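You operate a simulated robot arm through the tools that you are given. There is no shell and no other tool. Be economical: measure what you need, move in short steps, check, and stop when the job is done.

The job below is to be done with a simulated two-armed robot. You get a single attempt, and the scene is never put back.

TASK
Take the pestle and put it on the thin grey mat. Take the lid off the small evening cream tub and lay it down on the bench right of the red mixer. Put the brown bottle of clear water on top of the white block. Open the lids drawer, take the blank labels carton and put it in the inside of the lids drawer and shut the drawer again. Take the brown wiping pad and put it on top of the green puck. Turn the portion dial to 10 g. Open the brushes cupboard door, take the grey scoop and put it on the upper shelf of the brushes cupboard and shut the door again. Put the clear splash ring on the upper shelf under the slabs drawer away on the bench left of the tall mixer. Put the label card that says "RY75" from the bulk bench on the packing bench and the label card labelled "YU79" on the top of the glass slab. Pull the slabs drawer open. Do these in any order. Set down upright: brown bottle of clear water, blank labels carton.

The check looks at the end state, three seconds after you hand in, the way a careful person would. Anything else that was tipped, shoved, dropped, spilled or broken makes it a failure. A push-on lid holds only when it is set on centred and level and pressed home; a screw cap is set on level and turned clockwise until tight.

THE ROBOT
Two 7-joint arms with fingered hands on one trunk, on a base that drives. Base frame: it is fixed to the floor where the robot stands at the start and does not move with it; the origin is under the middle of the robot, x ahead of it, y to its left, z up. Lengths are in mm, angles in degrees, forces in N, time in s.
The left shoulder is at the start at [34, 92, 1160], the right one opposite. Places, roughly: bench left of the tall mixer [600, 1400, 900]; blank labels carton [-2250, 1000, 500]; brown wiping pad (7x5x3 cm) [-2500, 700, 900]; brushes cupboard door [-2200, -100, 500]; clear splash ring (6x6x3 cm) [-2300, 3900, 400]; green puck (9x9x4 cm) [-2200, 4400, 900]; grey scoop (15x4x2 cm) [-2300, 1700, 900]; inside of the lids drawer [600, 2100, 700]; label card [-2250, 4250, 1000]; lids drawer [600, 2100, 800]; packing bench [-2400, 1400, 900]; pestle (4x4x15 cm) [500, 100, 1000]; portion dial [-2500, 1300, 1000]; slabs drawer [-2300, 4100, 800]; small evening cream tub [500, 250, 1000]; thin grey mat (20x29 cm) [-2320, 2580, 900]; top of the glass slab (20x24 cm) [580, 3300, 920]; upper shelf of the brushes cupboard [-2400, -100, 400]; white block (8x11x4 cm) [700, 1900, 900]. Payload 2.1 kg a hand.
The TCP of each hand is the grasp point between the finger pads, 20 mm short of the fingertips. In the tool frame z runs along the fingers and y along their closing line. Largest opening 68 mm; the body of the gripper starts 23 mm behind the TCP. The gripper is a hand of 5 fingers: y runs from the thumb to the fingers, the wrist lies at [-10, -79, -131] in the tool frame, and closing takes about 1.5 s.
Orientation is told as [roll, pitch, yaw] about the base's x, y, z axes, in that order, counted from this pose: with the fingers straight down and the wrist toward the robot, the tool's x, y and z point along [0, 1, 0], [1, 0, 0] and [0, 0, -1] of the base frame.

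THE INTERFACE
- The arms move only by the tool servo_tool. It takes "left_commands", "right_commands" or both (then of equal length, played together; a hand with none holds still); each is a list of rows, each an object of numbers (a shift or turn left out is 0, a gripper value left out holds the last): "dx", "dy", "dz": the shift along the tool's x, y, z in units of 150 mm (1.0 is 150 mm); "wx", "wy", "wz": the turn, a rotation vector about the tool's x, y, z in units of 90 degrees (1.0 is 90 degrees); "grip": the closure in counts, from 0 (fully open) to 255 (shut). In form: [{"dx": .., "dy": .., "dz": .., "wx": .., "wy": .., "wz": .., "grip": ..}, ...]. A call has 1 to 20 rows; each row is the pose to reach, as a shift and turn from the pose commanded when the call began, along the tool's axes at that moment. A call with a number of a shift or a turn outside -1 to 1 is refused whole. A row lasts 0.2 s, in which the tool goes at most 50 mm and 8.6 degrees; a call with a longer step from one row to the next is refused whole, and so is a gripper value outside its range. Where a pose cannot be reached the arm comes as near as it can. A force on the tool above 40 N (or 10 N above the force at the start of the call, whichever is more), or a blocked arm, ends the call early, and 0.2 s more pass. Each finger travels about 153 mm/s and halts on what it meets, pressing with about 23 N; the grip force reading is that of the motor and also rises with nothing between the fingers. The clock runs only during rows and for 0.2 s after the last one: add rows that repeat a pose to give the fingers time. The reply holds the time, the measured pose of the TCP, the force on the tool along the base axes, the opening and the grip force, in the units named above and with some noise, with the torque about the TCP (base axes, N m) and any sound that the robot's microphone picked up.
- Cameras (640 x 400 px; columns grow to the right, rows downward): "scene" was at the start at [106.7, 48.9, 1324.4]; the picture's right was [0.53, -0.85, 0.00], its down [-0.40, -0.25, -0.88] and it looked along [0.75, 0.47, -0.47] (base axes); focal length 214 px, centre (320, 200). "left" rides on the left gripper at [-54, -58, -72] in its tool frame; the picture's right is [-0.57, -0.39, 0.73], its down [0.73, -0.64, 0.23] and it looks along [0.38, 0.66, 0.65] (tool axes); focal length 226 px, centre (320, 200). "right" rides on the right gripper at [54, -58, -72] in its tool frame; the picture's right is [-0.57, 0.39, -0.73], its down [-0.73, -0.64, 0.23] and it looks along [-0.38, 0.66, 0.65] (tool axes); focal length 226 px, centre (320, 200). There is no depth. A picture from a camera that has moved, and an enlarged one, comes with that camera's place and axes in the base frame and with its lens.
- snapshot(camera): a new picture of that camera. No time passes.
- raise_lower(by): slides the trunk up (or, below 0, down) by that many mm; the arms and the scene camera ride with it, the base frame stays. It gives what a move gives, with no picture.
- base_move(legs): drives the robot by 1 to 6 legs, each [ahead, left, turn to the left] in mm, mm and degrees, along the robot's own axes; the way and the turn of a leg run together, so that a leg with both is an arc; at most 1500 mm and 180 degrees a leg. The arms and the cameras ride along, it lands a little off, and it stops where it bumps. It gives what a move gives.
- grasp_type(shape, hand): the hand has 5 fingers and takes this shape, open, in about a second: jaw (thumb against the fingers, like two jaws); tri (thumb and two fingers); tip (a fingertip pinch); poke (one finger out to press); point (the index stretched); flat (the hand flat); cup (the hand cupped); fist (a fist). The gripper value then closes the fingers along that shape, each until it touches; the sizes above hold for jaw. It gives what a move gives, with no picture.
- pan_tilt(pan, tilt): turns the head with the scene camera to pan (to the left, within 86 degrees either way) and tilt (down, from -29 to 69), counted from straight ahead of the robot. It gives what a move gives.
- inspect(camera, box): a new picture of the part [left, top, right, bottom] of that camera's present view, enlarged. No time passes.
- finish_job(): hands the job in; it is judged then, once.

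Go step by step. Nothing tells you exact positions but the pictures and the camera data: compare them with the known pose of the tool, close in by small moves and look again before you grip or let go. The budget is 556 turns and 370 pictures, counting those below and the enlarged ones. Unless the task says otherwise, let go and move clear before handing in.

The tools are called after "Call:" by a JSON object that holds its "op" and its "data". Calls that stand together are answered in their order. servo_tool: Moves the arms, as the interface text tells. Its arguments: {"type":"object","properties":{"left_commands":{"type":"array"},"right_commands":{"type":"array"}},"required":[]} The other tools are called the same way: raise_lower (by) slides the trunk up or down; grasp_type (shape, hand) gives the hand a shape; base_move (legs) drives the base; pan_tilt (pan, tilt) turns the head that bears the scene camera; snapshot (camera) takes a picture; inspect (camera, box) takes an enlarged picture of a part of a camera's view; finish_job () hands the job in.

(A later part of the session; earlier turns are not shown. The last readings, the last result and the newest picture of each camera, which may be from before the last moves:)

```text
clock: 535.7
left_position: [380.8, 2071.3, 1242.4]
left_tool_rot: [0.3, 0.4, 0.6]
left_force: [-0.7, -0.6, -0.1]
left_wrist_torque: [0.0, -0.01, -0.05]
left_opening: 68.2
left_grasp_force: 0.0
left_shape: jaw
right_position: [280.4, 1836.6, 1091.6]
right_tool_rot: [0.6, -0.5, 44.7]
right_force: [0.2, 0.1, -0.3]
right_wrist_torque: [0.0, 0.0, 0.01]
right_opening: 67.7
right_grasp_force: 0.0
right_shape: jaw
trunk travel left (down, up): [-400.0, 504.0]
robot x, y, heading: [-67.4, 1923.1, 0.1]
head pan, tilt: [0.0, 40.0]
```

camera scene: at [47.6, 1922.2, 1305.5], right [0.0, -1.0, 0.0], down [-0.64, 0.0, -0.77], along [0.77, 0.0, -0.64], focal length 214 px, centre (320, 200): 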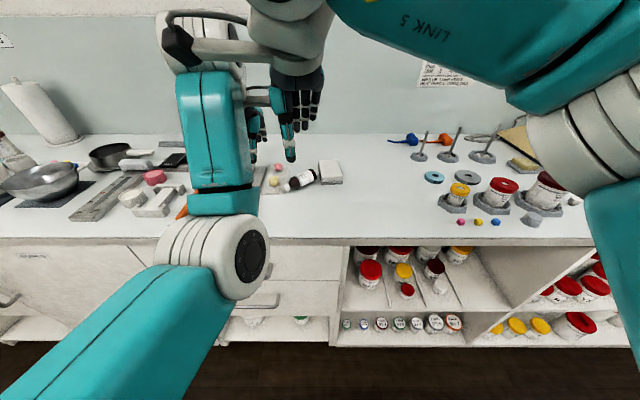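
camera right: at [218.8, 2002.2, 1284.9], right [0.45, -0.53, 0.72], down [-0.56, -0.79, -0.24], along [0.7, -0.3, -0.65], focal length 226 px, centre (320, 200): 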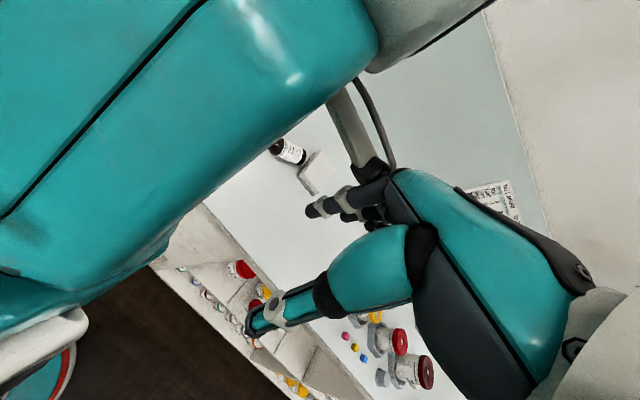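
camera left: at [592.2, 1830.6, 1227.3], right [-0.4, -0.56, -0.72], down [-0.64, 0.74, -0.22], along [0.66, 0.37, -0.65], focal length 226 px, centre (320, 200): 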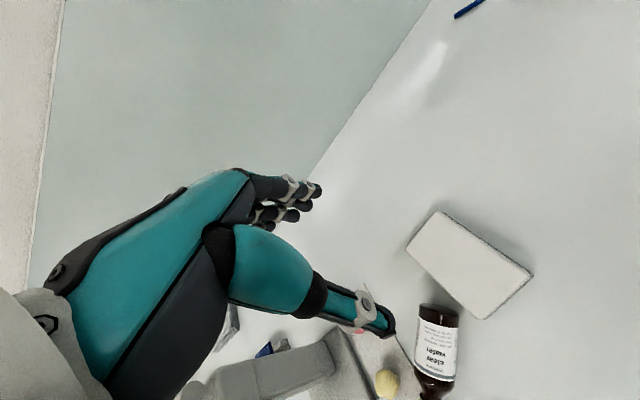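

Call:
{"op": "servo_tool", "data": {"left_commands": [{"dy": -0.2}, {"dy": -0.4}, {"dy": -0.6}, {"dy": -0.8}, {"dy": -0.8}]}}

Call:
{"op": "base_move", "data": {"legs": [[0, 135, 0], [180, 0, 0]]}}

Call:
{"op": "snapshot", "data": {"camera": "scene"}}

Call:
{"op": "snapshot", "data": {"camera": "right"}}

```text
clock: 536.9
left_position: [307.4, 2110.4, 1268.9]
left_tool_rot: [0.3, 0.5, 0.6]
left_force: [0.5, 1.0, 0.5]
left_wrist_torque: [0.02, 0.0, 0.03]
left_opening: 67.7
left_grasp_force: 0.0
left_shape: jaw
left hand out of reach, approached as far as the arm can: row 2, 3, 4, 5
right_position: [278.2, 1837.3, 1091.5]
right_tool_rot: [0.6, -0.3, 44.7]
right_force: [0.0, -0.1, -0.6]
right_wrist_torque: [-0.05, 0.0, -0.02]
right_opening: 67.7
right_grasp_force: 0.0
right_shape: jaw
trunk travel left (down, up): [-400.0, 504.0]
robot x, y, heading: [-69.8, 1922.7, 0.3]
head pan, tilt: [0.0, 40.0]
```

```text
clock: 539.3
left_position: [487.4, 2246.1, 1267.2]
left_tool_rot: [0.3, 0.5, 0.7]
left_force: [0.3, 0.2, 1.1]
left_wrist_torque: [-0.01, 0.0, -0.01]
left_opening: 67.8
left_grasp_force: 0.0
left_shape: jaw
right_position: [459.0, 1971.9, 1091.0]
right_tool_rot: [0.6, -0.5, 44.8]
right_force: [0.6, -0.1, -0.3]
right_wrist_torque: [-0.01, -0.01, -0.02]
right_opening: 67.6
right_grasp_force: 0.0
right_shape: jaw
trunk travel left (down, up): [-400.0, 504.0]
robot x, y, heading: [110.0, 2056.2, 0.2]
head pan, tilt: [0.0, 40.0]
```

```text
143 pictures are left
camera scene: at [226.7, 2058.0, 1305.5], right [0.0, -1.0, 0.0], down [-0.64, 0.0, -0.77], along [0.77, 0.0, -0.64], focal length 214 px, centre (320, 200)
```

scene: 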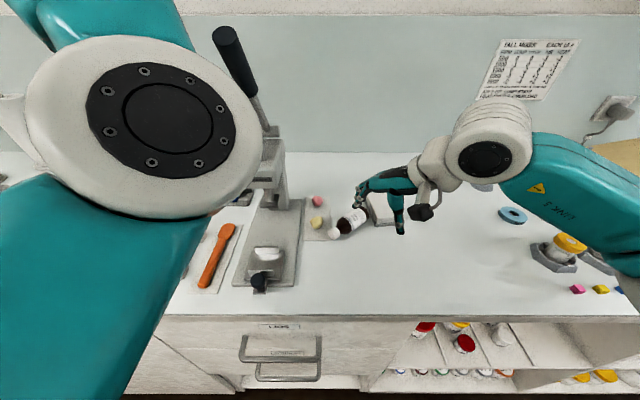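

```text
142 pictures are left
camera right: at [379.8, 1968.2, 1163.4], right [0.67, -0.14, 0.72], down [0.06, -0.97, -0.24], along [0.74, 0.21, -0.65], focal length 226 px, centre (320, 200)
```

right: 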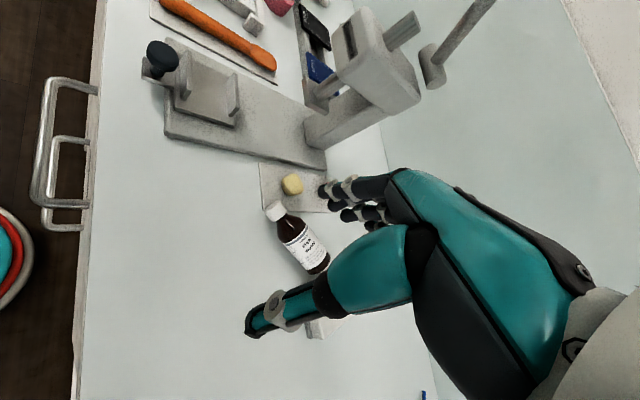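

The bottle's axis runs from (640,1937) to the cap at (555,2033). The 45° hand yaw limits reach, so I'll turn the robot left 30° and stand a little to the right.

Call:
{"op": "base_move", "data": {"legs": [[-80, 0, 0], [0, -236, 0], [0, 0, 29.8]]}}

Call:
{"op": "servo_tool", "data": {"right_commands": [{"wz": 0.08}, {"wz": 0.16}, {"wz": 0.24}, {"wz": 0.32}, {"wz": 0.36}, {"wz": 0.36}]}}

Call:
{"op": "snapshot", "data": {"camera": "right"}}

```text
clock: 543.1
left_position: [266.4, 2170.2, 1269.0]
left_tool_rot: [0.2, 0.5, 30.2]
left_force: [-0.8, 0.1, 0.0]
left_wrist_torque: [-0.01, 0.0, 0.01]
left_opening: 68.1
left_grasp_force: 0.2
left_shape: jaw
right_position: [374.7, 1918.1, 1091.6]
right_tool_rot: [0.6, -0.4, 74.2]
right_force: [0.2, 0.2, 0.7]
right_wrist_torque: [0.03, -0.03, 0.01]
right_opening: 67.8
right_grasp_force: 0.1
right_shape: jaw
trunk travel left (down, up): [-400.0, 504.0]
robot x, y, heading: [33.5, 1819.8, 29.6]
head pan, tilt: [0.0, 40.0]
```

```text
clock: 544.5
left_position: [266.3, 2169.8, 1267.3]
left_tool_rot: [0.4, 0.5, 30.2]
left_force: [0.1, 0.2, -0.9]
left_wrist_torque: [0.01, -0.03, 0.0]
left_opening: 67.8
left_grasp_force: 0.1
left_shape: jaw
right_position: [376.4, 1917.2, 1091.9]
right_tool_rot: [0.7, -0.1, 41.7]
right_force: [0.2, 0.5, 0.3]
right_wrist_torque: [-0.02, 0.0, 0.01]
right_opening: 67.8
right_grasp_force: 0.0
right_shape: jaw
trunk travel left (down, up): [-400.0, 504.0]
robot x, y, heading: [30.6, 1819.4, 29.7]
head pan, tilt: [0.0, 40.0]
```

```text
141 pictures are left
camera right: at [297.0, 1917.9, 1164.0], right [0.67, -0.17, 0.72], down [0.01, -0.97, -0.24], along [0.74, 0.17, -0.65], focal length 226 px, centre (320, 200)
```

right: 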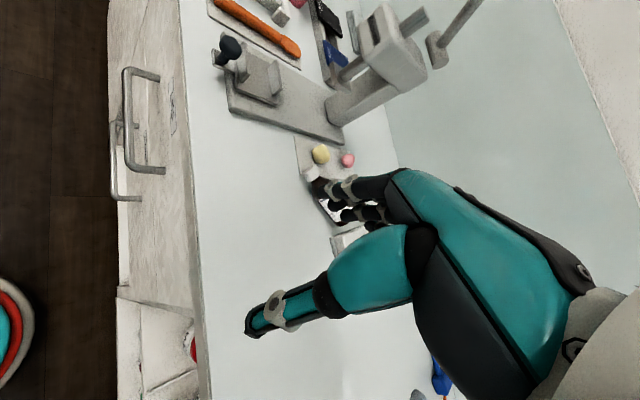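

Call:
{"op": "base_move", "data": {"legs": [[120, -68, 0]]}}

Call:
{"op": "servo_tool", "data": {"right_commands": [{"dy": 0.25}, {"dy": 0.5, "dx": -0.06}, {"dy": 0.7, "dx": -0.12}, {"dy": 0.7, "dx": -0.12, "dz": 0.25}, {"dy": 0.7, "dx": -0.12, "dz": 0.5}, {"dy": 0.7, "dx": -0.12, "dz": 0.5}]}}

Call:
{"op": "snapshot", "data": {"camera": "right"}}

```text
clock: 545.9
left_position: [405.8, 2170.5, 1269.0]
left_tool_rot: [0.3, 0.5, 30.3]
left_force: [-0.6, -1.5, 0.2]
left_wrist_torque: [0.04, -0.02, 0.02]
left_opening: 67.9
left_grasp_force: 0.0
left_shape: jaw
right_position: [516.1, 1919.4, 1091.8]
right_tool_rot: [0.8, 0.0, 41.7]
right_force: [-0.6, -0.1, 0.6]
right_wrist_torque: [-0.05, 0.03, -0.04]
right_opening: 67.6
right_grasp_force: 0.0
right_shape: jaw
trunk travel left (down, up): [-400.0, 504.0]
robot x, y, heading: [169.2, 1819.9, 29.9]
head pan, tilt: [0.0, 40.0]
```

```text
clock: 547.3
left_position: [405.1, 2170.6, 1267.7]
left_tool_rot: [0.3, 0.5, 30.2]
left_force: [0.2, 0.0, -0.4]
left_wrist_torque: [0.0, 0.03, 0.01]
left_opening: 67.8
left_grasp_force: 0.1
left_shape: jaw
right_position: [605.5, 1976.4, 1014.7]
right_tool_rot: [0.7, -0.1, 41.7]
right_force: [-0.4, -0.1, 0.8]
right_wrist_torque: [-0.02, -0.03, -0.01]
right_opening: 67.9
right_grasp_force: 0.0
right_shape: jaw
trunk travel left (down, up): [-400.0, 504.0]
robot x, y, heading: [172.3, 1821.1, 29.7]
head pan, tilt: [0.0, 40.0]
```

```text
140 pictures are left
camera right: at [526.7, 1975.8, 1088.5], right [0.67, -0.17, 0.72], down [0.01, -0.97, -0.24], along [0.74, 0.17, -0.65], focal length 226 px, centre (320, 200)
```

right: 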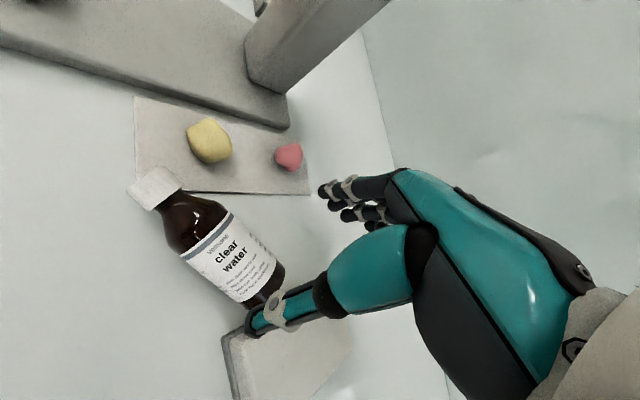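

The hand is centred over the bottle's body (axis within ~1 mm). Lowering and gripping.

Call:
{"op": "servo_tool", "data": {"right_commands": [{"dz": 0.25}, {"dz": 0.45}, {"dz": 0.56}, {"dz": 0.59}, {"dz": 0.59, "grip": 80}, {"dz": 0.59, "grip": 160}, {"dz": 0.59, "grip": 255}, {"dz": 0.59, "grip": 255}, {"dz": 0.59, "grip": 255}, {"dz": 0.59, "grip": 255}, {"dz": 0.59, "grip": 255}]}}

Call:
{"op": "snapshot", "data": {"camera": "right"}}

```text
clock: 549.7
left_position: [405.8, 2170.3, 1267.3]
left_tool_rot: [0.3, 0.5, 30.2]
left_force: [-0.5, 0.0, 0.3]
left_wrist_torque: [0.01, 0.0, 0.01]
left_opening: 68.1
left_grasp_force: 0.1
left_shape: jaw
right_position: [604.4, 1975.3, 927.9]
right_tool_rot: [0.7, -0.1, 41.7]
right_force: [0.5, -0.3, -1.7]
right_wrist_torque: [-0.02, -0.05, 0.01]
right_opening: 31.2
right_grasp_force: 22.8
right_shape: jaw
trunk travel left (down, up): [-400.0, 504.0]
robot x, y, heading: [174.3, 1823.1, 29.8]
head pan, tilt: [0.0, 40.0]
```

```text
139 pictures are left
camera right: at [525.8, 1976.6, 1000.0], right [0.67, -0.17, 0.72], down [0.01, -0.97, -0.24], along [0.74, 0.17, -0.65], focal length 226 px, centre (320, 200)
```

right: 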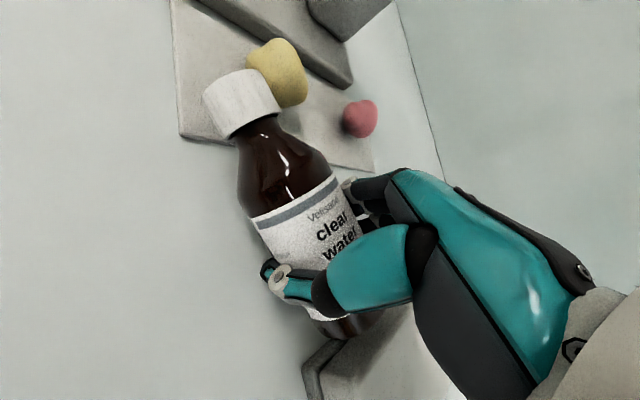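

Gripped. Lifting.

Call:
{"op": "servo_tool", "data": {"right_commands": [{"dz": -0.15}, {"dz": -0.4}, {"dz": -0.7}, {"dz": -1.0}, {"dz": -1.0}]}}

Call:
{"op": "snapshot", "data": {"camera": "right"}}

```text
clock: 550.9
left_position: [406.1, 2170.7, 1267.6]
left_tool_rot: [0.3, 0.5, 30.2]
left_force: [0.1, -0.5, -0.2]
left_wrist_torque: [-0.03, 0.01, -0.04]
left_opening: 67.6
left_grasp_force: 0.0
left_shape: jaw
right_position: [606.6, 1976.5, 1076.8]
right_tool_rot: [0.7, 0.0, 41.8]
right_force: [0.4, 0.1, -1.5]
right_wrist_torque: [0.01, 0.01, -0.01]
right_opening: 30.7
right_grasp_force: 22.7
right_shape: jaw
trunk travel left (down, up): [-400.0, 504.0]
robot x, y, heading: [174.3, 1823.5, 29.4]
head pan, tilt: [0.0, 40.0]
```

```text
138 pictures are left
camera right: at [526.9, 1976.3, 1150.3], right [0.67, -0.17, 0.72], down [0.01, -0.97, -0.24], along [0.74, 0.17, -0.65], focal length 226 px, centre (320, 200)
```

right: 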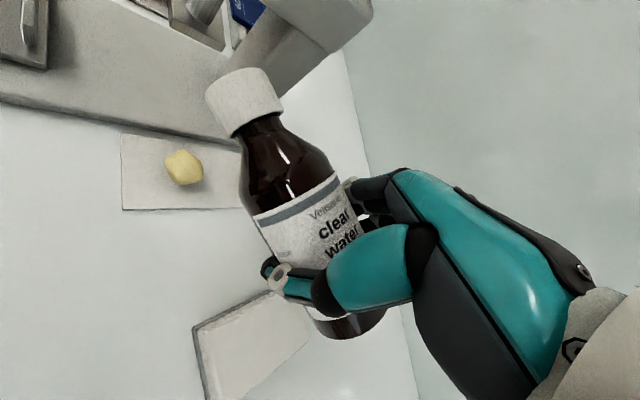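

Now turning the hand's yaw back to 0°, then rolling it 90° so the bottle stands upright with the cap up.

Call:
{"op": "servo_tool", "data": {"right_commands": [{"wz": 0.08}, {"wz": 0.16}, {"wz": 0.24}, {"wz": 0.32}, {"wz": 0.4}, {"wz": 0.463}, {"wz": 0.463}]}}

Call:
{"op": "servo_tool", "data": {"right_commands": [{"wy": 0.09}, {"wy": 0.18}, {"wy": 0.27}, {"wy": 0.36}, {"wy": 0.45}, {"wy": 0.54}, {"wy": 0.63}, {"wy": 0.72}, {"wy": 0.81}, {"wy": 0.9}, {"wy": 0.985}, {"wy": 0.985}]}}

Call:
{"op": "snapshot", "data": {"camera": "right"}}

Call:
{"op": "snapshot", "data": {"camera": "scene"}}

```text
clock: 552.5
left_position: [405.6, 2171.2, 1268.3]
left_tool_rot: [0.2, 0.5, 30.2]
left_force: [-1.3, 0.0, 1.2]
left_wrist_torque: [-0.02, -0.03, -0.02]
left_opening: 68.2
left_grasp_force: 0.0
left_shape: jaw
right_position: [605.6, 1975.0, 1078.0]
right_tool_rot: [0.6, 0.5, 0.0]
right_force: [0.2, -0.5, -1.5]
right_wrist_torque: [-0.03, 0.02, 0.04]
right_opening: 30.4
right_grasp_force: 23.1
right_shape: jaw
trunk travel left (down, up): [-400.0, 504.0]
robot x, y, heading: [169.5, 1824.3, 29.6]
head pan, tilt: [0.0, 40.0]
```

```text
clock: 555.1
left_position: [405.5, 2170.2, 1268.7]
left_tool_rot: [0.3, 0.5, 30.2]
left_force: [-0.2, -0.9, -0.1]
left_wrist_torque: [0.01, 0.01, 0.01]
left_opening: 67.9
left_grasp_force: 0.0
left_shape: jaw
right_position: [606.7, 1975.0, 1077.2]
right_tool_rot: [89.3, 0.5, -0.1]
right_force: [0.7, 0.3, -2.6]
right_wrist_torque: [0.02, -0.03, 0.0]
right_opening: 30.4
right_grasp_force: 23.4
right_shape: jaw
trunk travel left (down, up): [-400.0, 504.0]
robot x, y, heading: [172.8, 1824.5, 29.6]
head pan, tilt: [0.0, 40.0]
```

```text
137 pictures are left
camera right: at [548.6, 1902.7, 1133.5], right [0.38, -0.73, -0.56], down [-0.65, 0.22, -0.73], along [0.66, 0.64, -0.39], focal length 226 px, centre (320, 200)
```

right: 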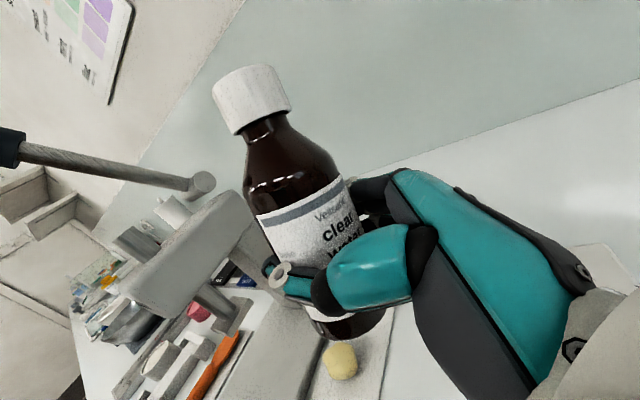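

```text
136 pictures are left
camera scene: at [271.3, 1879.1, 1305.5], right [0.49, -0.87, 0.0], down [-0.56, -0.32, -0.77], along [0.67, 0.38, -0.64], focal length 214 px, centre (320, 200)
```

scene: 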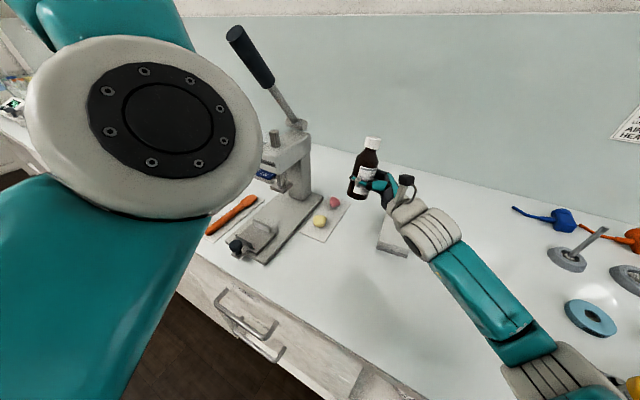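

The bottle is upright in the hand. Checking its verticality closely.

Call:
{"op": "inspect", "data": {"camera": "scene", "box": [310, 110, 450, 270]}}

```text
2.50 times, centred on (380, 190) of scene
camera zoom: at [271.3, 1879.1, 1305.5], right [0.49, -0.87, 0.0], down [-0.56, -0.32, -0.77], along [0.67, 0.38, -0.64], focal length 536 px, centre (170, 225)
```

zoom: 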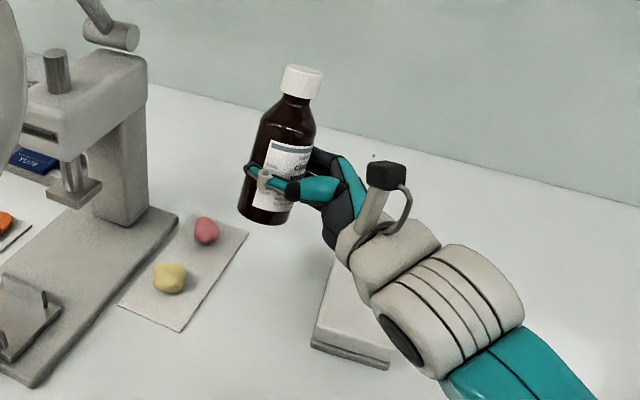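

The bottle leans about 8° (base toward +y). Correcting by rolling the hand back 8°, then rechecking.

Call:
{"op": "servo_tool", "data": {"right_commands": [{"wy": -0.05}, {"wy": -0.09}, {"wy": -0.09}]}}

Call:
{"op": "inspect", "data": {"camera": "scene", "box": [310, 110, 450, 270]}}

Call:
{"op": "snapshot", "data": {"camera": "right"}}

Call:
{"op": "snapshot", "data": {"camera": "left"}}

```text
clock: 555.9
left_position: [405.8, 2170.5, 1267.0]
left_tool_rot: [0.3, 0.5, 30.2]
left_force: [-0.2, -0.1, -0.6]
left_wrist_torque: [-0.02, 0.01, -0.01]
left_opening: 67.8
left_grasp_force: 0.1
left_shape: jaw
right_position: [606.6, 1974.4, 1078.0]
right_tool_rot: [81.2, 0.4, 0.0]
right_force: [0.4, 0.6, -1.5]
right_wrist_torque: [0.0, -0.01, 0.01]
right_opening: 30.5
right_grasp_force: 22.4
right_shape: jaw
trunk travel left (down, up): [-400.0, 504.0]
robot x, y, heading: [170.7, 1822.1, 29.6]
head pan, tilt: [0.0, 40.0]
```

```text
2.50 times, centred on (380, 190) of scene
camera zoom: at [271.3, 1879.1, 1305.5], right [0.49, -0.87, 0.0], down [-0.56, -0.32, -0.77], along [0.67, 0.38, -0.64], focal length 536 px, centre (170, 225)
```

zoom: 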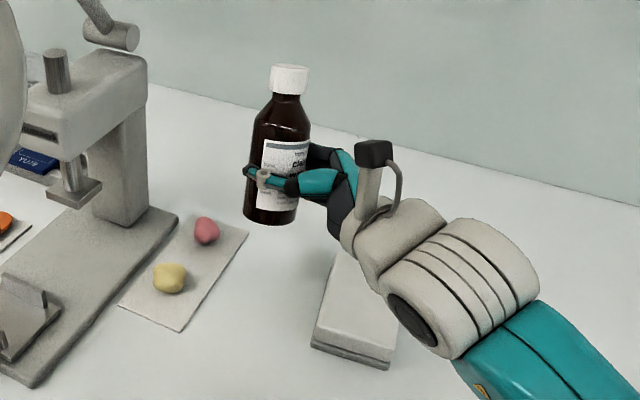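

```text
133 pictures are left
camera right: at [548.7, 1911.4, 1143.2], right [0.38, -0.81, -0.45], down [-0.65, 0.11, -0.75], along [0.66, 0.58, -0.48], focal length 226 px, centre (320, 200)
```

right: 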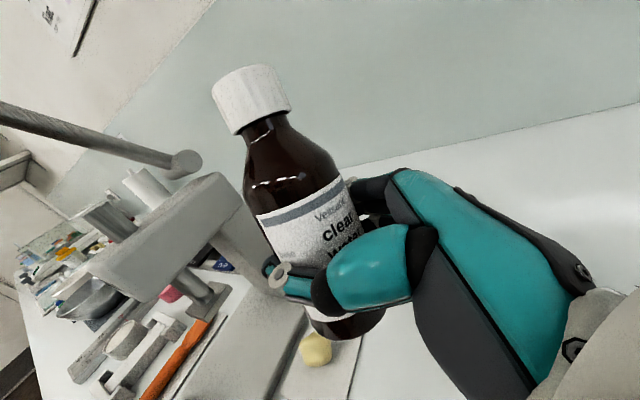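

```text
132 pictures are left
camera left: at [381.3, 2094.1, 1340.4], right [-0.06, -0.68, -0.73], down [-0.92, 0.31, -0.22], along [0.38, 0.66, -0.65], focal length 226 px, centre (320, 200)
```

left: 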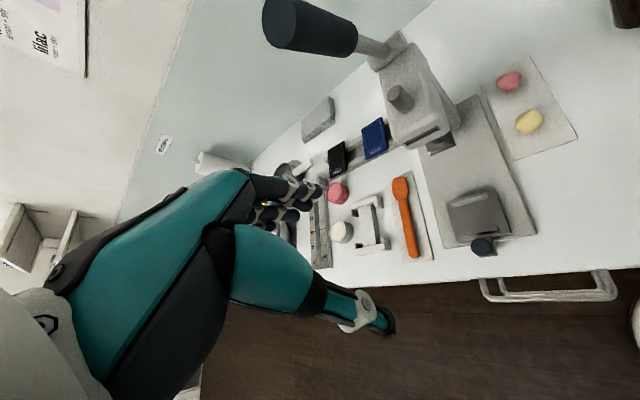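

By projecting a vertical bottle into the view, it now matches within a few pixels, so it's upright. The block's top centre is (656,1888), z≈925. Moving over it.

Call:
{"op": "servo_tool", "data": {"right_commands": [{"dz": -0.2, "dy": 0.1}, {"dz": -0.4, "dy": 0.2}, {"dz": -0.58, "dy": 0.33}, {"dz": -0.58, "dy": 0.33}]}}

Call:
{"op": "snapshot", "data": {"camera": "right"}}

Call:
{"op": "inspect", "data": {"camera": "scene", "box": [310, 110, 470, 270]}}

```text
clock: 556.9
left_position: [405.3, 2169.2, 1267.8]
left_tool_rot: [0.3, 0.5, 30.2]
left_force: [0.2, 0.1, 0.5]
left_wrist_torque: [0.0, -0.02, 0.03]
left_opening: 67.8
left_grasp_force: 0.1
left_shape: jaw
right_position: [656.0, 1887.9, 1092.4]
right_tool_rot: [81.2, 0.5, 0.0]
right_force: [-0.4, -0.2, -1.6]
right_wrist_torque: [0.02, 0.02, 0.01]
right_opening: 30.0
right_grasp_force: 23.2
right_shape: jaw
trunk travel left (down, up): [-400.0, 504.0]
robot x, y, heading: [173.4, 1821.8, 29.3]
head pan, tilt: [0.0, 40.0]
```

```text
131 pictures are left
camera right: at [598.1, 1824.8, 1156.5], right [0.38, -0.81, -0.45], down [-0.65, 0.11, -0.75], along [0.66, 0.58, -0.48], focal length 226 px, centre (320, 200)
```

right: 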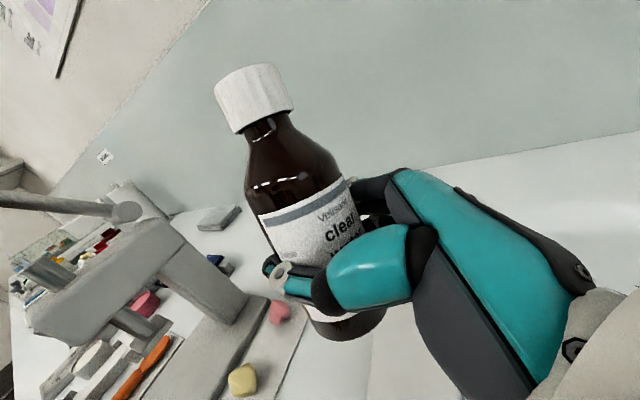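

```text
2.50 times, centred on (390, 190) of scene
camera zoom: at [271.3, 1879.0, 1305.5], right [0.49, -0.87, 0.0], down [-0.56, -0.32, -0.77], along [0.67, 0.38, -0.64], focal length 536 px, centre (145, 225)
```

zoom: 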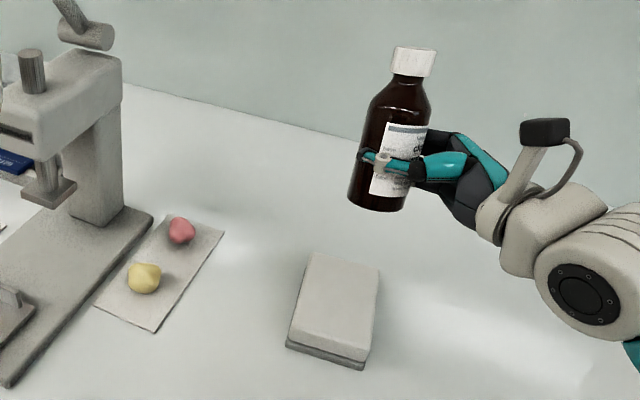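

Both views agree the block top is centred near (657,1889), and the bottle is over it. A small 2° correction, then lowering.

Call:
{"op": "servo_tool", "data": {"right_commands": [{"dx": -0.2, "dz": 0.03, "wy": 0.025}, {"dx": -0.4, "dz": 0.063, "wy": 0.025}, {"dx": -0.58, "dz": 0.091, "wy": 0.025}, {"dx": -0.58, "dz": 0.091, "wy": 0.025}]}}

Call:
{"op": "inspect", "data": {"camera": "scene", "box": [330, 130, 490, 290]}}

Call:
{"op": "snapshot", "data": {"camera": "right"}}

```text
clock: 557.9
left_position: [407.3, 2170.4, 1267.9]
left_tool_rot: [0.3, 0.5, 30.2]
left_force: [-0.4, 0.6, 0.6]
left_wrist_torque: [0.0, 0.01, 0.03]
left_opening: 67.8
left_grasp_force: 0.1
left_shape: jaw
right_position: [654.3, 1888.6, 1002.8]
right_tool_rot: [83.5, 0.4, 0.1]
right_force: [0.0, 0.5, -0.7]
right_wrist_torque: [0.02, -0.05, -0.01]
right_opening: 30.4
right_grasp_force: 23.1
right_shape: jaw
trunk travel left (down, up): [-400.0, 504.0]
robot x, y, heading: [170.7, 1822.2, 29.6]
head pan, tilt: [0.0, 40.0]
```

```text
2.50 times, centred on (410, 210) of scene
camera zoom: at [271.3, 1879.0, 1305.5], right [0.49, -0.87, 0.0], down [-0.56, -0.32, -0.77], along [0.67, 0.38, -0.64], focal length 536 px, centre (95, 175)
```

zoom: 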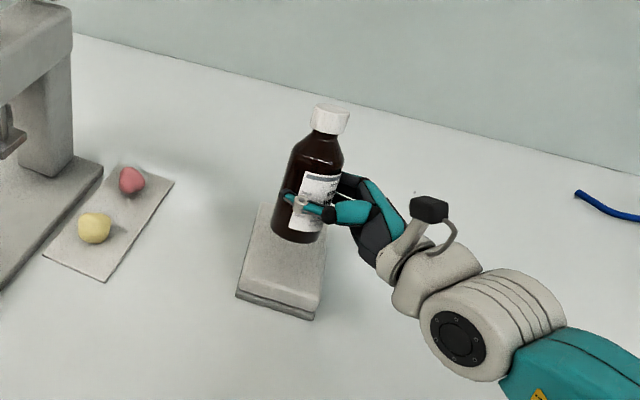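

```text
128 pictures are left
camera right: at [597.5, 1823.2, 1065.8], right [0.38, -0.79, -0.48], down [-0.65, 0.14, -0.75], along [0.66, 0.6, -0.45], focal length 226 px, centre (320, 200)
```

right: 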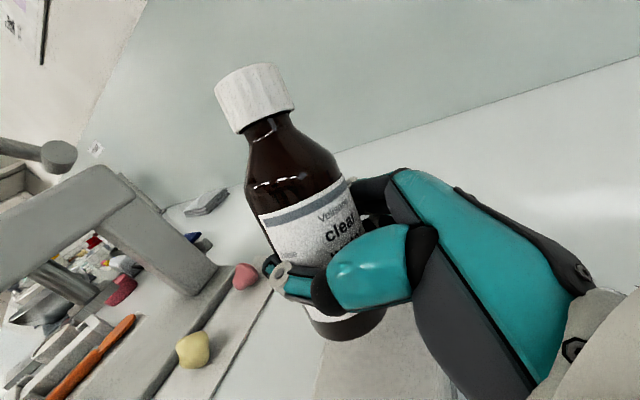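

Aligned over the block. Lowering slowly to contact.

Call:
{"op": "servo_tool", "data": {"right_commands": [{"dx": -0.04, "dz": 0.005}, {"dx": -0.08, "dz": 0.01}, {"dx": -0.11, "dz": 0.014}, {"dx": -0.14, "dz": 0.018}, {"dx": -0.165, "dz": 0.02}]}}

```text
clock: 559.1
left_position: [404.3, 2170.8, 1268.3]
left_tool_rot: [0.3, 0.5, 30.2]
left_force: [0.0, 0.6, 0.1]
left_wrist_torque: [0.0, -0.04, -0.04]
left_opening: 67.9
left_grasp_force: 0.1
left_shape: jaw
right_position: [654.9, 1889.5, 977.1]
right_tool_rot: [83.4, 0.4, 0.1]
right_force: [0.0, 0.1, -1.9]
right_wrist_torque: [0.02, 0.0, 0.02]
right_opening: 30.1
right_grasp_force: 22.8
right_shape: jaw
trunk travel left (down, up): [-400.0, 504.0]
robot x, y, heading: [173.0, 1821.9, 29.8]
head pan, tilt: [0.0, 40.0]
```

Call:
{"op": "servo_tool", "data": {"right_commands": [{"dx": -0.02}, {"dx": -0.04}, {"dx": -0.06}, {"dx": -0.08}, {"dx": -0.1}]}}

Call:
{"op": "inspect", "data": {"camera": "scene", "box": [340, 140, 460, 270]}}

```text
clock: 560.3
left_position: [403.2, 2171.9, 1268.3]
left_tool_rot: [0.2, 0.4, 30.2]
left_force: [-0.3, 0.3, 0.0]
left_wrist_torque: [0.01, 0.01, -0.04]
left_opening: 68.0
left_grasp_force: 0.1
left_shape: jaw
right_position: [652.9, 1889.1, 965.0]
right_tool_rot: [83.6, 0.2, 0.1]
right_force: [-0.8, 6.6, 27.0]
right_wrist_torque: [0.25, -0.32, 0.14]
right_opening: 29.3
right_grasp_force: 23.0
right_shape: jaw
trunk travel left (down, up): [-400.0, 504.0]
robot x, y, heading: [173.6, 1822.3, 29.7]
head pan, tilt: [0.0, 40.0]
```

```text
3.08 times, centred on (400, 205) of scene
camera zoom: at [268.7, 1879.6, 1305.9], right [0.49, -0.87, 0.0], down [-0.56, -0.32, -0.77], along [0.67, 0.38, -0.64], focal length 660 px, centre (74, 185)
```

zoom: 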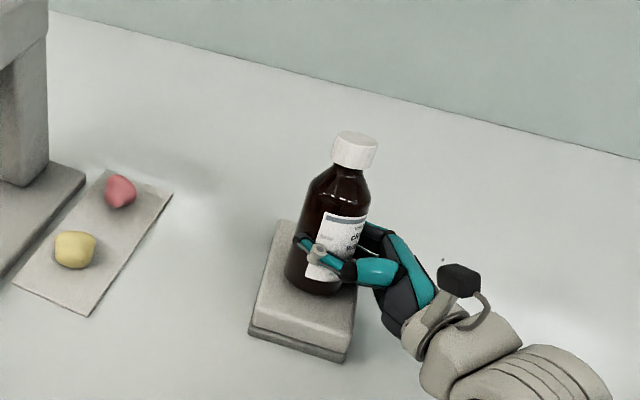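

The bottle stands on the block in contact. Easing and opening gradually.

Call:
{"op": "servo_tool", "data": {"right_commands": [{"dx": 0.012}, {"dx": 0.012, "grip": 235}, {"dx": 0.012, "grip": 215}, {"dx": 0.012, "grip": 195}, {"dx": 0.012, "grip": 175}, {"dx": 0.012, "grip": 155}, {"dx": 0.012, "grip": 135}, {"dx": 0.012, "grip": 110}, {"dx": 0.012, "grip": 80}, {"dx": 0.012, "grip": 40}, {"dx": 0.012, "grip": 0}, {"dx": 0.012, "grip": 0}, {"dx": 0.012, "grip": 0}]}}

Call:
{"op": "inspect", "data": {"camera": "scene", "box": [340, 140, 460, 270]}}

Call:
{"op": "snapshot", "data": {"camera": "right"}}

```text
clock: 563.1
left_position: [405.4, 2170.2, 1268.0]
left_tool_rot: [0.3, 0.5, 30.2]
left_force: [0.9, -0.1, -0.1]
left_wrist_torque: [0.01, 0.02, -0.03]
left_opening: 67.9
left_grasp_force: 0.0
left_shape: jaw
right_position: [653.2, 1887.2, 964.3]
right_tool_rot: [83.5, 0.5, 0.1]
right_force: [-0.9, 0.3, 1.4]
right_wrist_torque: [-0.02, 0.0, 0.02]
right_opening: 67.8
right_grasp_force: 0.1
right_shape: jaw
trunk travel left (down, up): [-400.0, 504.0]
robot x, y, heading: [171.3, 1820.6, 29.7]
head pan, tilt: [0.0, 40.0]
```

```text
3.08 times, centred on (400, 205) of scene
camera zoom: at [271.1, 1879.0, 1305.5], right [0.49, -0.87, 0.0], down [-0.56, -0.32, -0.77], along [0.67, 0.38, -0.64], focal length 660 px, centre (74, 185)
```

zoom: 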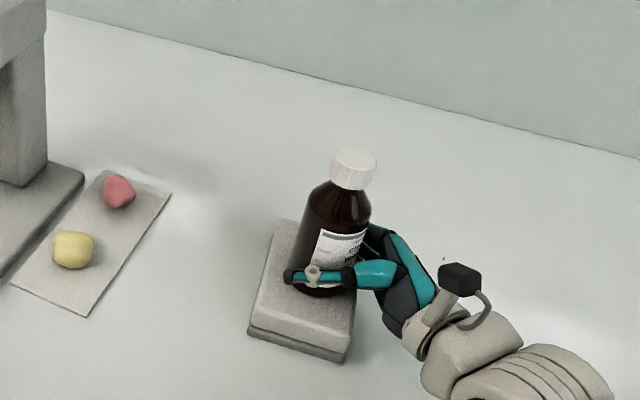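

```text
125 pictures are left
camera right: at [596.9, 1821.7, 1027.3], right [0.38, -0.79, -0.48], down [-0.65, 0.14, -0.75], along [0.66, 0.6, -0.45], focal length 226 px, centre (320, 200)
```

right: 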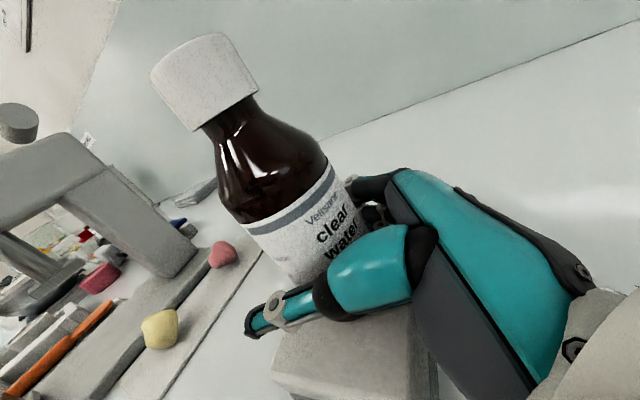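

The bottle leans slightly toward the thumb. I'll shift the hand a few millimetres to see whether the bottle is being pushed by the thumb or the fingers.

Call:
{"op": "servo_tool", "data": {"right_commands": [{"dy": -0.02}, {"dy": -0.04}, {"dy": -0.04}]}}

Call:
{"op": "inspect", "data": {"camera": "scene", "box": [340, 140, 460, 270]}}

```text
clock: 563.9
left_position: [405.0, 2170.4, 1268.2]
left_tool_rot: [0.3, 0.5, 30.2]
left_force: [0.6, -0.6, 0.1]
left_wrist_torque: [0.01, 0.03, -0.01]
left_opening: 67.8
left_grasp_force: 0.0
left_shape: jaw
right_position: [648.6, 1887.6, 965.1]
right_tool_rot: [83.4, 0.6, 0.0]
right_force: [0.3, -0.2, 0.4]
right_wrist_torque: [0.01, -0.05, 0.03]
right_opening: 67.9
right_grasp_force: 0.1
right_shape: jaw
trunk travel left (down, up): [-400.0, 504.0]
robot x, y, heading: [170.1, 1825.0, 29.9]
head pan, tilt: [0.0, 40.0]
```

```text
3.08 times, centred on (400, 205) of scene
camera zoom: at [271.2, 1879.1, 1305.5], right [0.49, -0.87, 0.0], down [-0.56, -0.32, -0.77], along [0.67, 0.38, -0.64], focal length 660 px, centre (74, 185)
```

zoom: 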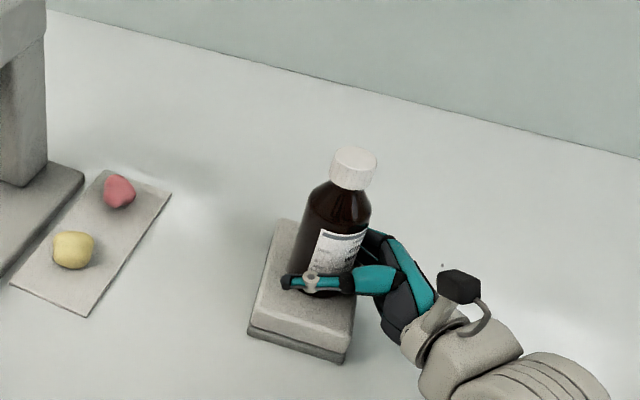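

No force on the hand: the bottle is standing freely. Re-centring the jaw slightly and withdrawing straight sideways.

Call:
{"op": "servo_tool", "data": {"right_commands": [{"dy": 0.02}, {"dy": 0.02, "dz": -0.1}, {"dy": 0.02, "dz": -0.2}, {"dy": 0.02, "dz": -0.35}, {"dy": 0.02, "dz": -0.5}, {"dy": 0.02, "dz": -0.65}, {"dy": 0.02, "dz": -0.8}]}}

Call:
{"op": "inspect", "data": {"camera": "scene", "box": [340, 140, 460, 270]}}

```text
clock: 565.5
left_position: [405.7, 2169.3, 1267.7]
left_tool_rot: [0.3, 0.6, 30.2]
left_force: [-0.2, 0.2, -0.8]
left_wrist_torque: [-0.02, 0.01, 0.0]
left_opening: 68.0
left_grasp_force: 0.1
left_shape: jaw
right_position: [651.7, 1767.7, 978.2]
right_tool_rot: [83.4, 0.5, 0.2]
right_force: [0.0, 0.0, 0.2]
right_wrist_torque: [0.0, -0.02, 0.01]
right_opening: 67.8
right_grasp_force: 0.2
right_shape: jaw
trunk travel left (down, up): [-400.0, 504.0]
robot x, y, heading: [173.8, 1823.9, 29.6]
head pan, tilt: [0.0, 40.0]
```

```text
3.08 times, centred on (400, 205) of scene
camera zoom: at [271.1, 1878.9, 1305.5], right [0.49, -0.87, 0.0], down [-0.56, -0.32, -0.77], along [0.67, 0.38, -0.64], focal length 660 px, centre (74, 185)
```

zoom: 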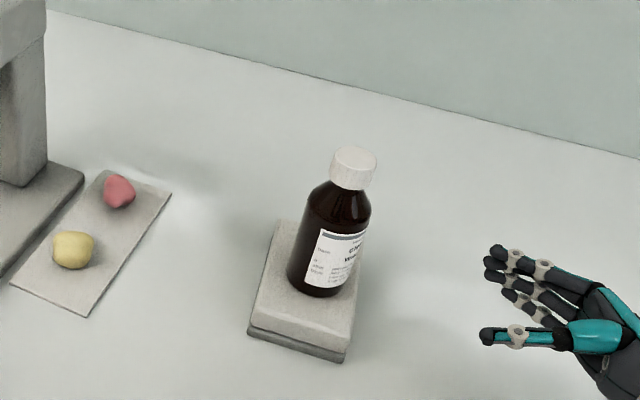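

The bottle stands upright on the white block. Lifting the hand clear, restoring it to vertical, and backing off toward the cream tub.

Call:
{"op": "servo_tool", "data": {"right_commands": [{"dx": 0.3}, {"dx": 0.6}, {"dx": 0.9}, {"dx": 1.0}, {"dx": 1.0}]}}

Call:
{"op": "base_move", "data": {"legs": [[-300, 0, 0], [0, 0, -29.7]]}}

Call:
{"op": "servo_tool", "data": {"right_commands": [{"wy": -0.09}, {"wy": -0.18}, {"wy": -0.27}, {"wy": -0.36}, {"wy": -0.45}, {"wy": -0.54}, {"wy": -0.63}, {"wy": -0.72}, {"wy": -0.81}, {"wy": -0.9}, {"wy": -0.925}, {"wy": -0.925}]}}

Call:
{"op": "base_move", "data": {"legs": [[0, -1500, 0], [0, -20, 0]]}}

Call:
{"op": "pan_tilt", "data": {"pan": 0, "tilt": 45}}

Call:
{"op": "snapshot", "data": {"camera": "scene"}}

```text
clock: 566.7
left_position: [405.0, 2170.0, 1268.1]
left_tool_rot: [0.2, 0.5, 30.2]
left_force: [-0.5, -0.6, 0.0]
left_wrist_torque: [0.01, -0.01, 0.03]
left_opening: 67.8
left_grasp_force: 0.2
left_shape: jaw
right_position: [650.7, 1786.3, 1119.4]
right_tool_rot: [83.5, 0.5, 0.3]
right_force: [0.0, 0.3, -0.4]
right_wrist_torque: [0.01, 0.02, 0.03]
right_opening: 68.0
right_grasp_force: 0.0
right_shape: jaw
right hand out of reach, approached as far as the arm can: row 4, 5
trunk travel left (down, up): [-400.0, 504.0]
robot x, y, heading: [171.4, 1821.0, 29.9]
head pan, tilt: [0.0, 40.0]
```

```text
clock: 570.2
left_position: [289.0, 1863.4, 1266.8]
left_tool_rot: [0.3, 0.5, 0.5]
left_force: [-0.3, 0.1, 0.6]
left_wrist_torque: [-0.02, 0.01, 0.01]
left_opening: 67.8
left_grasp_force: 0.1
left_shape: jaw
right_position: [313.6, 1407.1, 1119.8]
right_tool_rot: [83.5, 0.5, -29.2]
right_force: [-0.2, 0.4, -0.3]
right_wrist_torque: [0.02, 0.01, -0.03]
right_opening: 67.7
right_grasp_force: 0.2
right_shape: jaw
trunk travel left (down, up): [-400.0, 504.0]
robot x, y, heading: [-85.6, 1674.5, 0.1]
head pan, tilt: [0.0, 40.0]
```

```text
clock: 572.8
left_position: [289.0, 1863.1, 1268.2]
left_tool_rot: [0.2, 0.5, 0.4]
left_force: [0.2, 0.3, 0.8]
left_wrist_torque: [0.04, 0.02, -0.01]
left_opening: 67.7
left_grasp_force: 0.1
left_shape: jaw
right_position: [314.2, 1407.7, 1120.6]
right_tool_rot: [0.1, 0.5, -29.2]
right_force: [0.0, 0.9, 0.0]
right_wrist_torque: [-0.01, 0.03, 0.0]
right_opening: 68.0
right_grasp_force: 0.0
right_shape: jaw
right hand out of reach, approached as far as the arm can: row 1, 2, 3, 4
trunk travel left (down, up): [-400.0, 504.0]
robot x, y, heading: [-88.1, 1675.1, -0.3]
head pan, tilt: [0.0, 40.0]
```

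```text
clock: 580.5
left_position: [297.2, 354.2, 1268.1]
left_tool_rot: [0.4, 0.4, 1.3]
left_force: [0.0, 0.1, 0.6]
left_wrist_torque: [-0.02, 0.0, 0.03]
left_opening: 67.9
left_grasp_force: 0.1
left_shape: jaw
right_position: [329.0, -100.1, 1121.1]
right_tool_rot: [0.4, 0.5, -28.4]
right_force: [0.9, 0.4, -0.2]
right_wrist_torque: [-0.01, -0.04, -0.01]
right_opening: 68.0
right_grasp_force: 0.0
right_shape: jaw
trunk travel left (down, up): [-400.0, 504.0]
robot x, y, heading: [-74.6, 161.6, 0.8]
head pan, tilt: [0.0, 40.0]
```

```text
clock: 581.2
left_position: [296.8, 355.0, 1267.9]
left_tool_rot: [0.3, 0.4, 1.3]
left_force: [0.0, -0.3, 0.4]
left_wrist_torque: [0.01, 0.02, -0.03]
left_opening: 67.7
left_grasp_force: 0.1
left_shape: jaw
right_position: [328.4, -100.7, 1120.7]
right_tool_rot: [0.2, 0.5, -28.4]
right_force: [0.1, 0.2, 0.1]
right_wrist_torque: [0.02, 0.03, -0.03]
right_opening: 68.0
right_grasp_force: 0.0
right_shape: jaw
trunk travel left (down, up): [-400.0, 504.0]
robot x, y, heading: [-78.7, 159.4, 0.8]
head pan, tilt: [0.0, 45.0]
```

```text
122 pictures are left
camera scene: at [35.0, 164.2, 1298.3], right [0.01, -1.0, 0.0], down [-0.71, -0.01, -0.71], along [0.71, 0.01, -0.71], focal length 214 px, centre (320, 200)
```

scene: 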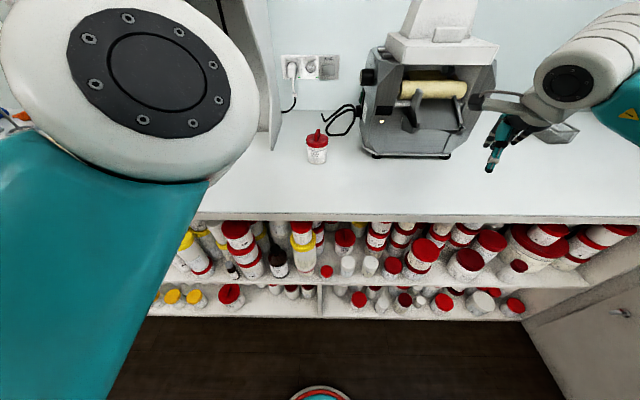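

The tub stands ahead. I'll bring the right hand to the centre with yaw −14° (aligned with the lid's fin), then drive in.

Call:
{"op": "servo_tool", "data": {"right_commands": [{"dx": 0.2, "dy": -0.11, "wz": -0.03}, {"dx": 0.4, "dy": -0.22, "wz": -0.06}, {"dx": 0.6, "dy": -0.33, "wz": -0.1}, {"dx": 0.8, "dy": -0.44, "wz": -0.14}, {"dx": 0.95, "dy": -0.52, "wz": -0.16}, {"dx": 0.95, "dy": -0.52, "wz": -0.16}]}}

Call:
{"op": "servo_tool", "data": {"left_commands": [{"dx": 0.2}, {"dx": 0.4}, {"dx": 0.6}, {"dx": 0.6}]}}

Call:
{"op": "base_move", "data": {"legs": [[0, 70, -0.8], [235, 0, 0]]}}

Call:
{"op": "snapshot", "data": {"camera": "right"}}

Call:
{"op": "snapshot", "data": {"camera": "scene"}}

```text
clock: 582.6
left_position: [296.4, 355.5, 1267.6]
left_tool_rot: [0.2, 0.5, 1.4]
left_force: [-0.3, 1.2, 0.0]
left_wrist_torque: [0.01, -0.03, -0.03]
left_opening: 67.8
left_grasp_force: 0.0
left_shape: jaw
right_position: [326.7, 62.7, 1122.9]
right_tool_rot: [0.2, 0.4, -13.9]
right_force: [-0.2, -1.0, -0.3]
right_wrist_torque: [0.02, 0.01, 0.01]
right_opening: 67.7
right_grasp_force: 0.0
right_shape: jaw
trunk travel left (down, up): [-400.0, 504.0]
robot x, y, heading: [-77.4, 161.3, 0.7]
head pan, tilt: [0.0, 45.0]
```

```text
clock: 583.6
left_position: [294.6, 445.3, 1268.3]
left_tool_rot: [0.2, 0.5, 1.4]
left_force: [0.0, 0.1, -0.6]
left_wrist_torque: [0.0, -0.01, -0.01]
left_opening: 68.1
left_grasp_force: 0.0
left_shape: jaw
right_position: [327.9, 61.5, 1120.2]
right_tool_rot: [0.3, 0.3, -14.0]
right_force: [0.0, -0.3, 0.9]
right_wrist_torque: [-0.01, -0.01, -0.01]
right_opening: 67.6
right_grasp_force: 0.1
right_shape: jaw
trunk travel left (down, up): [-400.0, 504.0]
robot x, y, heading: [-75.8, 158.1, 0.8]
head pan, tilt: [0.0, 45.0]
```

```text
clock: 586.0
left_position: [534.2, 510.9, 1268.7]
left_tool_rot: [0.3, 0.5, 0.7]
left_force: [0.1, -0.1, -0.2]
left_wrist_torque: [0.02, 0.0, 0.04]
left_opening: 68.0
left_grasp_force: 0.0
left_shape: jaw
right_position: [562.2, 128.3, 1121.6]
right_tool_rot: [0.4, 0.4, -14.6]
right_force: [-0.2, -0.1, 0.4]
right_wrist_torque: [0.02, 0.06, 0.01]
right_opening: 67.8
right_grasp_force: 0.0
right_shape: jaw
trunk travel left (down, up): [-400.0, 504.0]
robot x, y, heading: [158.8, 231.6, 0.1]
head pan, tilt: [0.0, 45.0]
```

```text
121 pictures are left
camera right: at [520.8, 194.3, 1194.5], right [0.24, -0.65, 0.72], down [-0.81, -0.55, -0.23], along [0.54, -0.53, -0.65], focal length 226 px, centre (320, 200)
```

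right: 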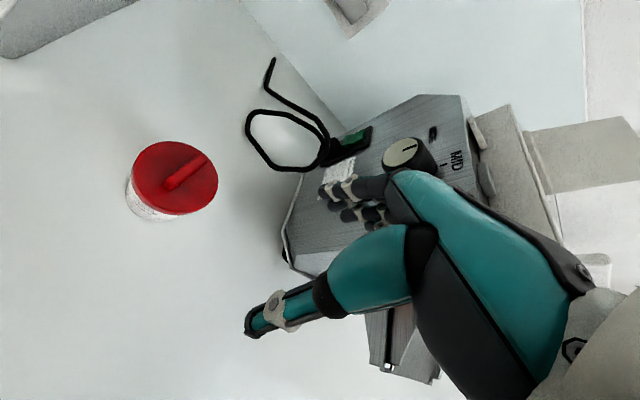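

```text
120 pictures are left
camera scene: at [271.5, 233.6, 1298.2], right [0.0, -1.0, 0.0], down [-0.71, 0.0, -0.71], along [0.71, 0.0, -0.71], focal length 214 px, centre (320, 200)
```

scene: 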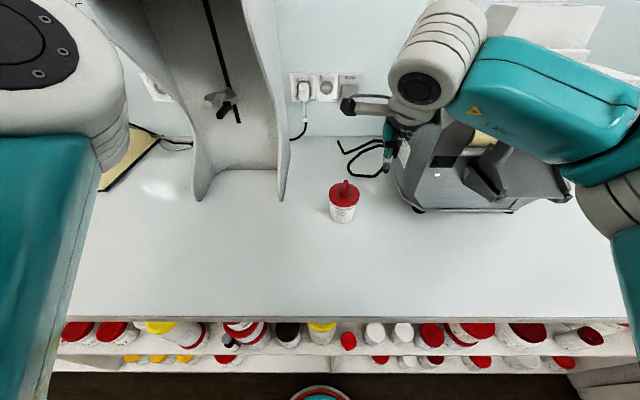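

The fin runs from (602,183) to (651,172), centre (626,178). Moving above it.

Call:
{"op": "servo_tool", "data": {"right_commands": [{"dx": 0.2, "dy": 0.15}, {"dx": 0.437, "dy": 0.32, "wz": -0.02}, {"dx": 0.437, "dy": 0.327, "dz": 0.25, "wz": -0.02}, {"dx": 0.437, "dy": 0.327, "dz": 0.5, "wz": -0.02}, {"dx": 0.437, "dy": 0.327, "dz": 0.5, "wz": -0.02}]}}

Call:
{"op": "snapshot", "data": {"camera": "right"}}

```text
clock: 587.2
left_position: [534.7, 510.9, 1268.2]
left_tool_rot: [0.3, 0.5, 0.7]
left_force: [0.3, 0.5, -1.1]
left_wrist_torque: [-0.02, -0.02, -0.01]
left_opening: 67.7
left_grasp_force: 0.1
left_shape: jaw
right_position: [625.7, 181.0, 1046.9]
right_tool_rot: [0.3, 0.4, -12.9]
right_force: [0.5, 0.4, -0.4]
right_wrist_torque: [-0.04, 0.0, 0.01]
right_opening: 68.1
right_grasp_force: 0.1
right_shape: jaw
trunk travel left (down, up): [-400.0, 504.0]
robot x, y, heading: [159.6, 234.1, 0.4]
head pan, tilt: [0.0, 45.0]
```

```text
119 pictures are left
camera right: at [581.9, 245.5, 1119.6], right [0.26, -0.64, 0.72], down [-0.79, -0.57, -0.23], along [0.56, -0.51, -0.65], focal length 226 px, centre (320, 200)
```

right: 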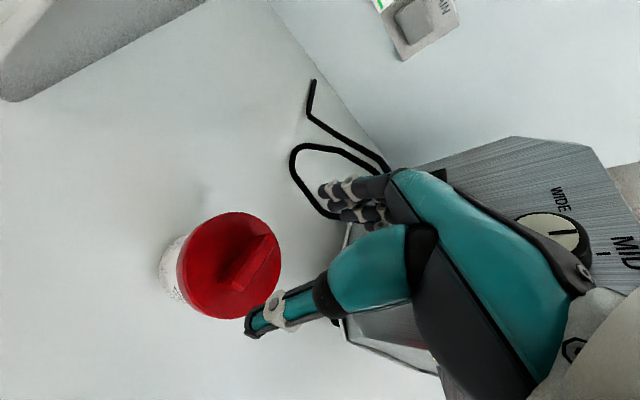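

Call:
{"op": "servo_tool", "data": {"right_commands": [{"dx": -0.036, "dy": -0.037, "wz": 0.045}, {"dx": -0.036, "dy": -0.037, "wz": 0.045, "dz": 0.15}, {"dx": -0.036, "dy": -0.037, "wz": 0.045, "dz": 0.28}, {"dx": -0.036, "dy": -0.037, "wz": 0.045, "dz": 0.35}, {"dx": -0.036, "dy": -0.037, "wz": 0.045, "dz": 0.35}]}}

Call:
{"op": "snapshot", "data": {"camera": "right"}}

```text
clock: 588.4
left_position: [534.1, 510.5, 1267.3]
left_tool_rot: [0.4, 0.5, 0.6]
left_force: [-0.8, -0.4, 1.0]
left_wrist_torque: [-0.04, -0.02, -0.02]
left_opening: 68.0
left_grasp_force: 0.0
left_shape: jaw
right_position: [618.7, 175.9, 994.1]
right_tool_rot: [0.3, 0.4, -16.9]
right_force: [-0.7, 0.9, 0.0]
right_wrist_torque: [0.0, 0.0, 0.02]
right_opening: 67.9
right_grasp_force: 0.1
right_shape: jaw
trunk travel left (down, up): [-400.0, 504.0]
robot x, y, heading: [160.9, 229.7, 0.4]
head pan, tilt: [0.0, 45.0]
```

```text
118 pictures are left
camera right: at [579.4, 243.9, 1066.8], right [0.21, -0.66, 0.72], down [-0.83, -0.51, -0.23], along [0.52, -0.55, -0.65], focal length 226 px, centre (320, 200)
```

right: 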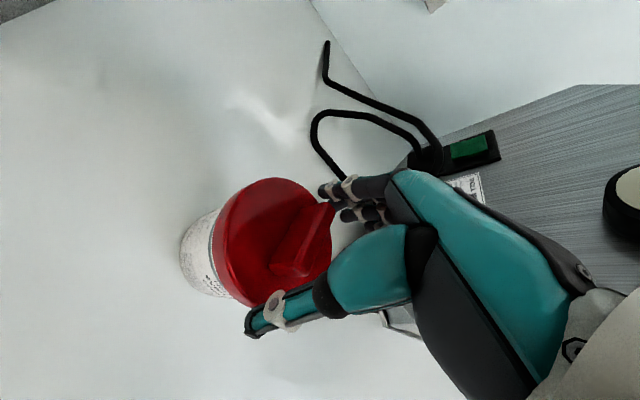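

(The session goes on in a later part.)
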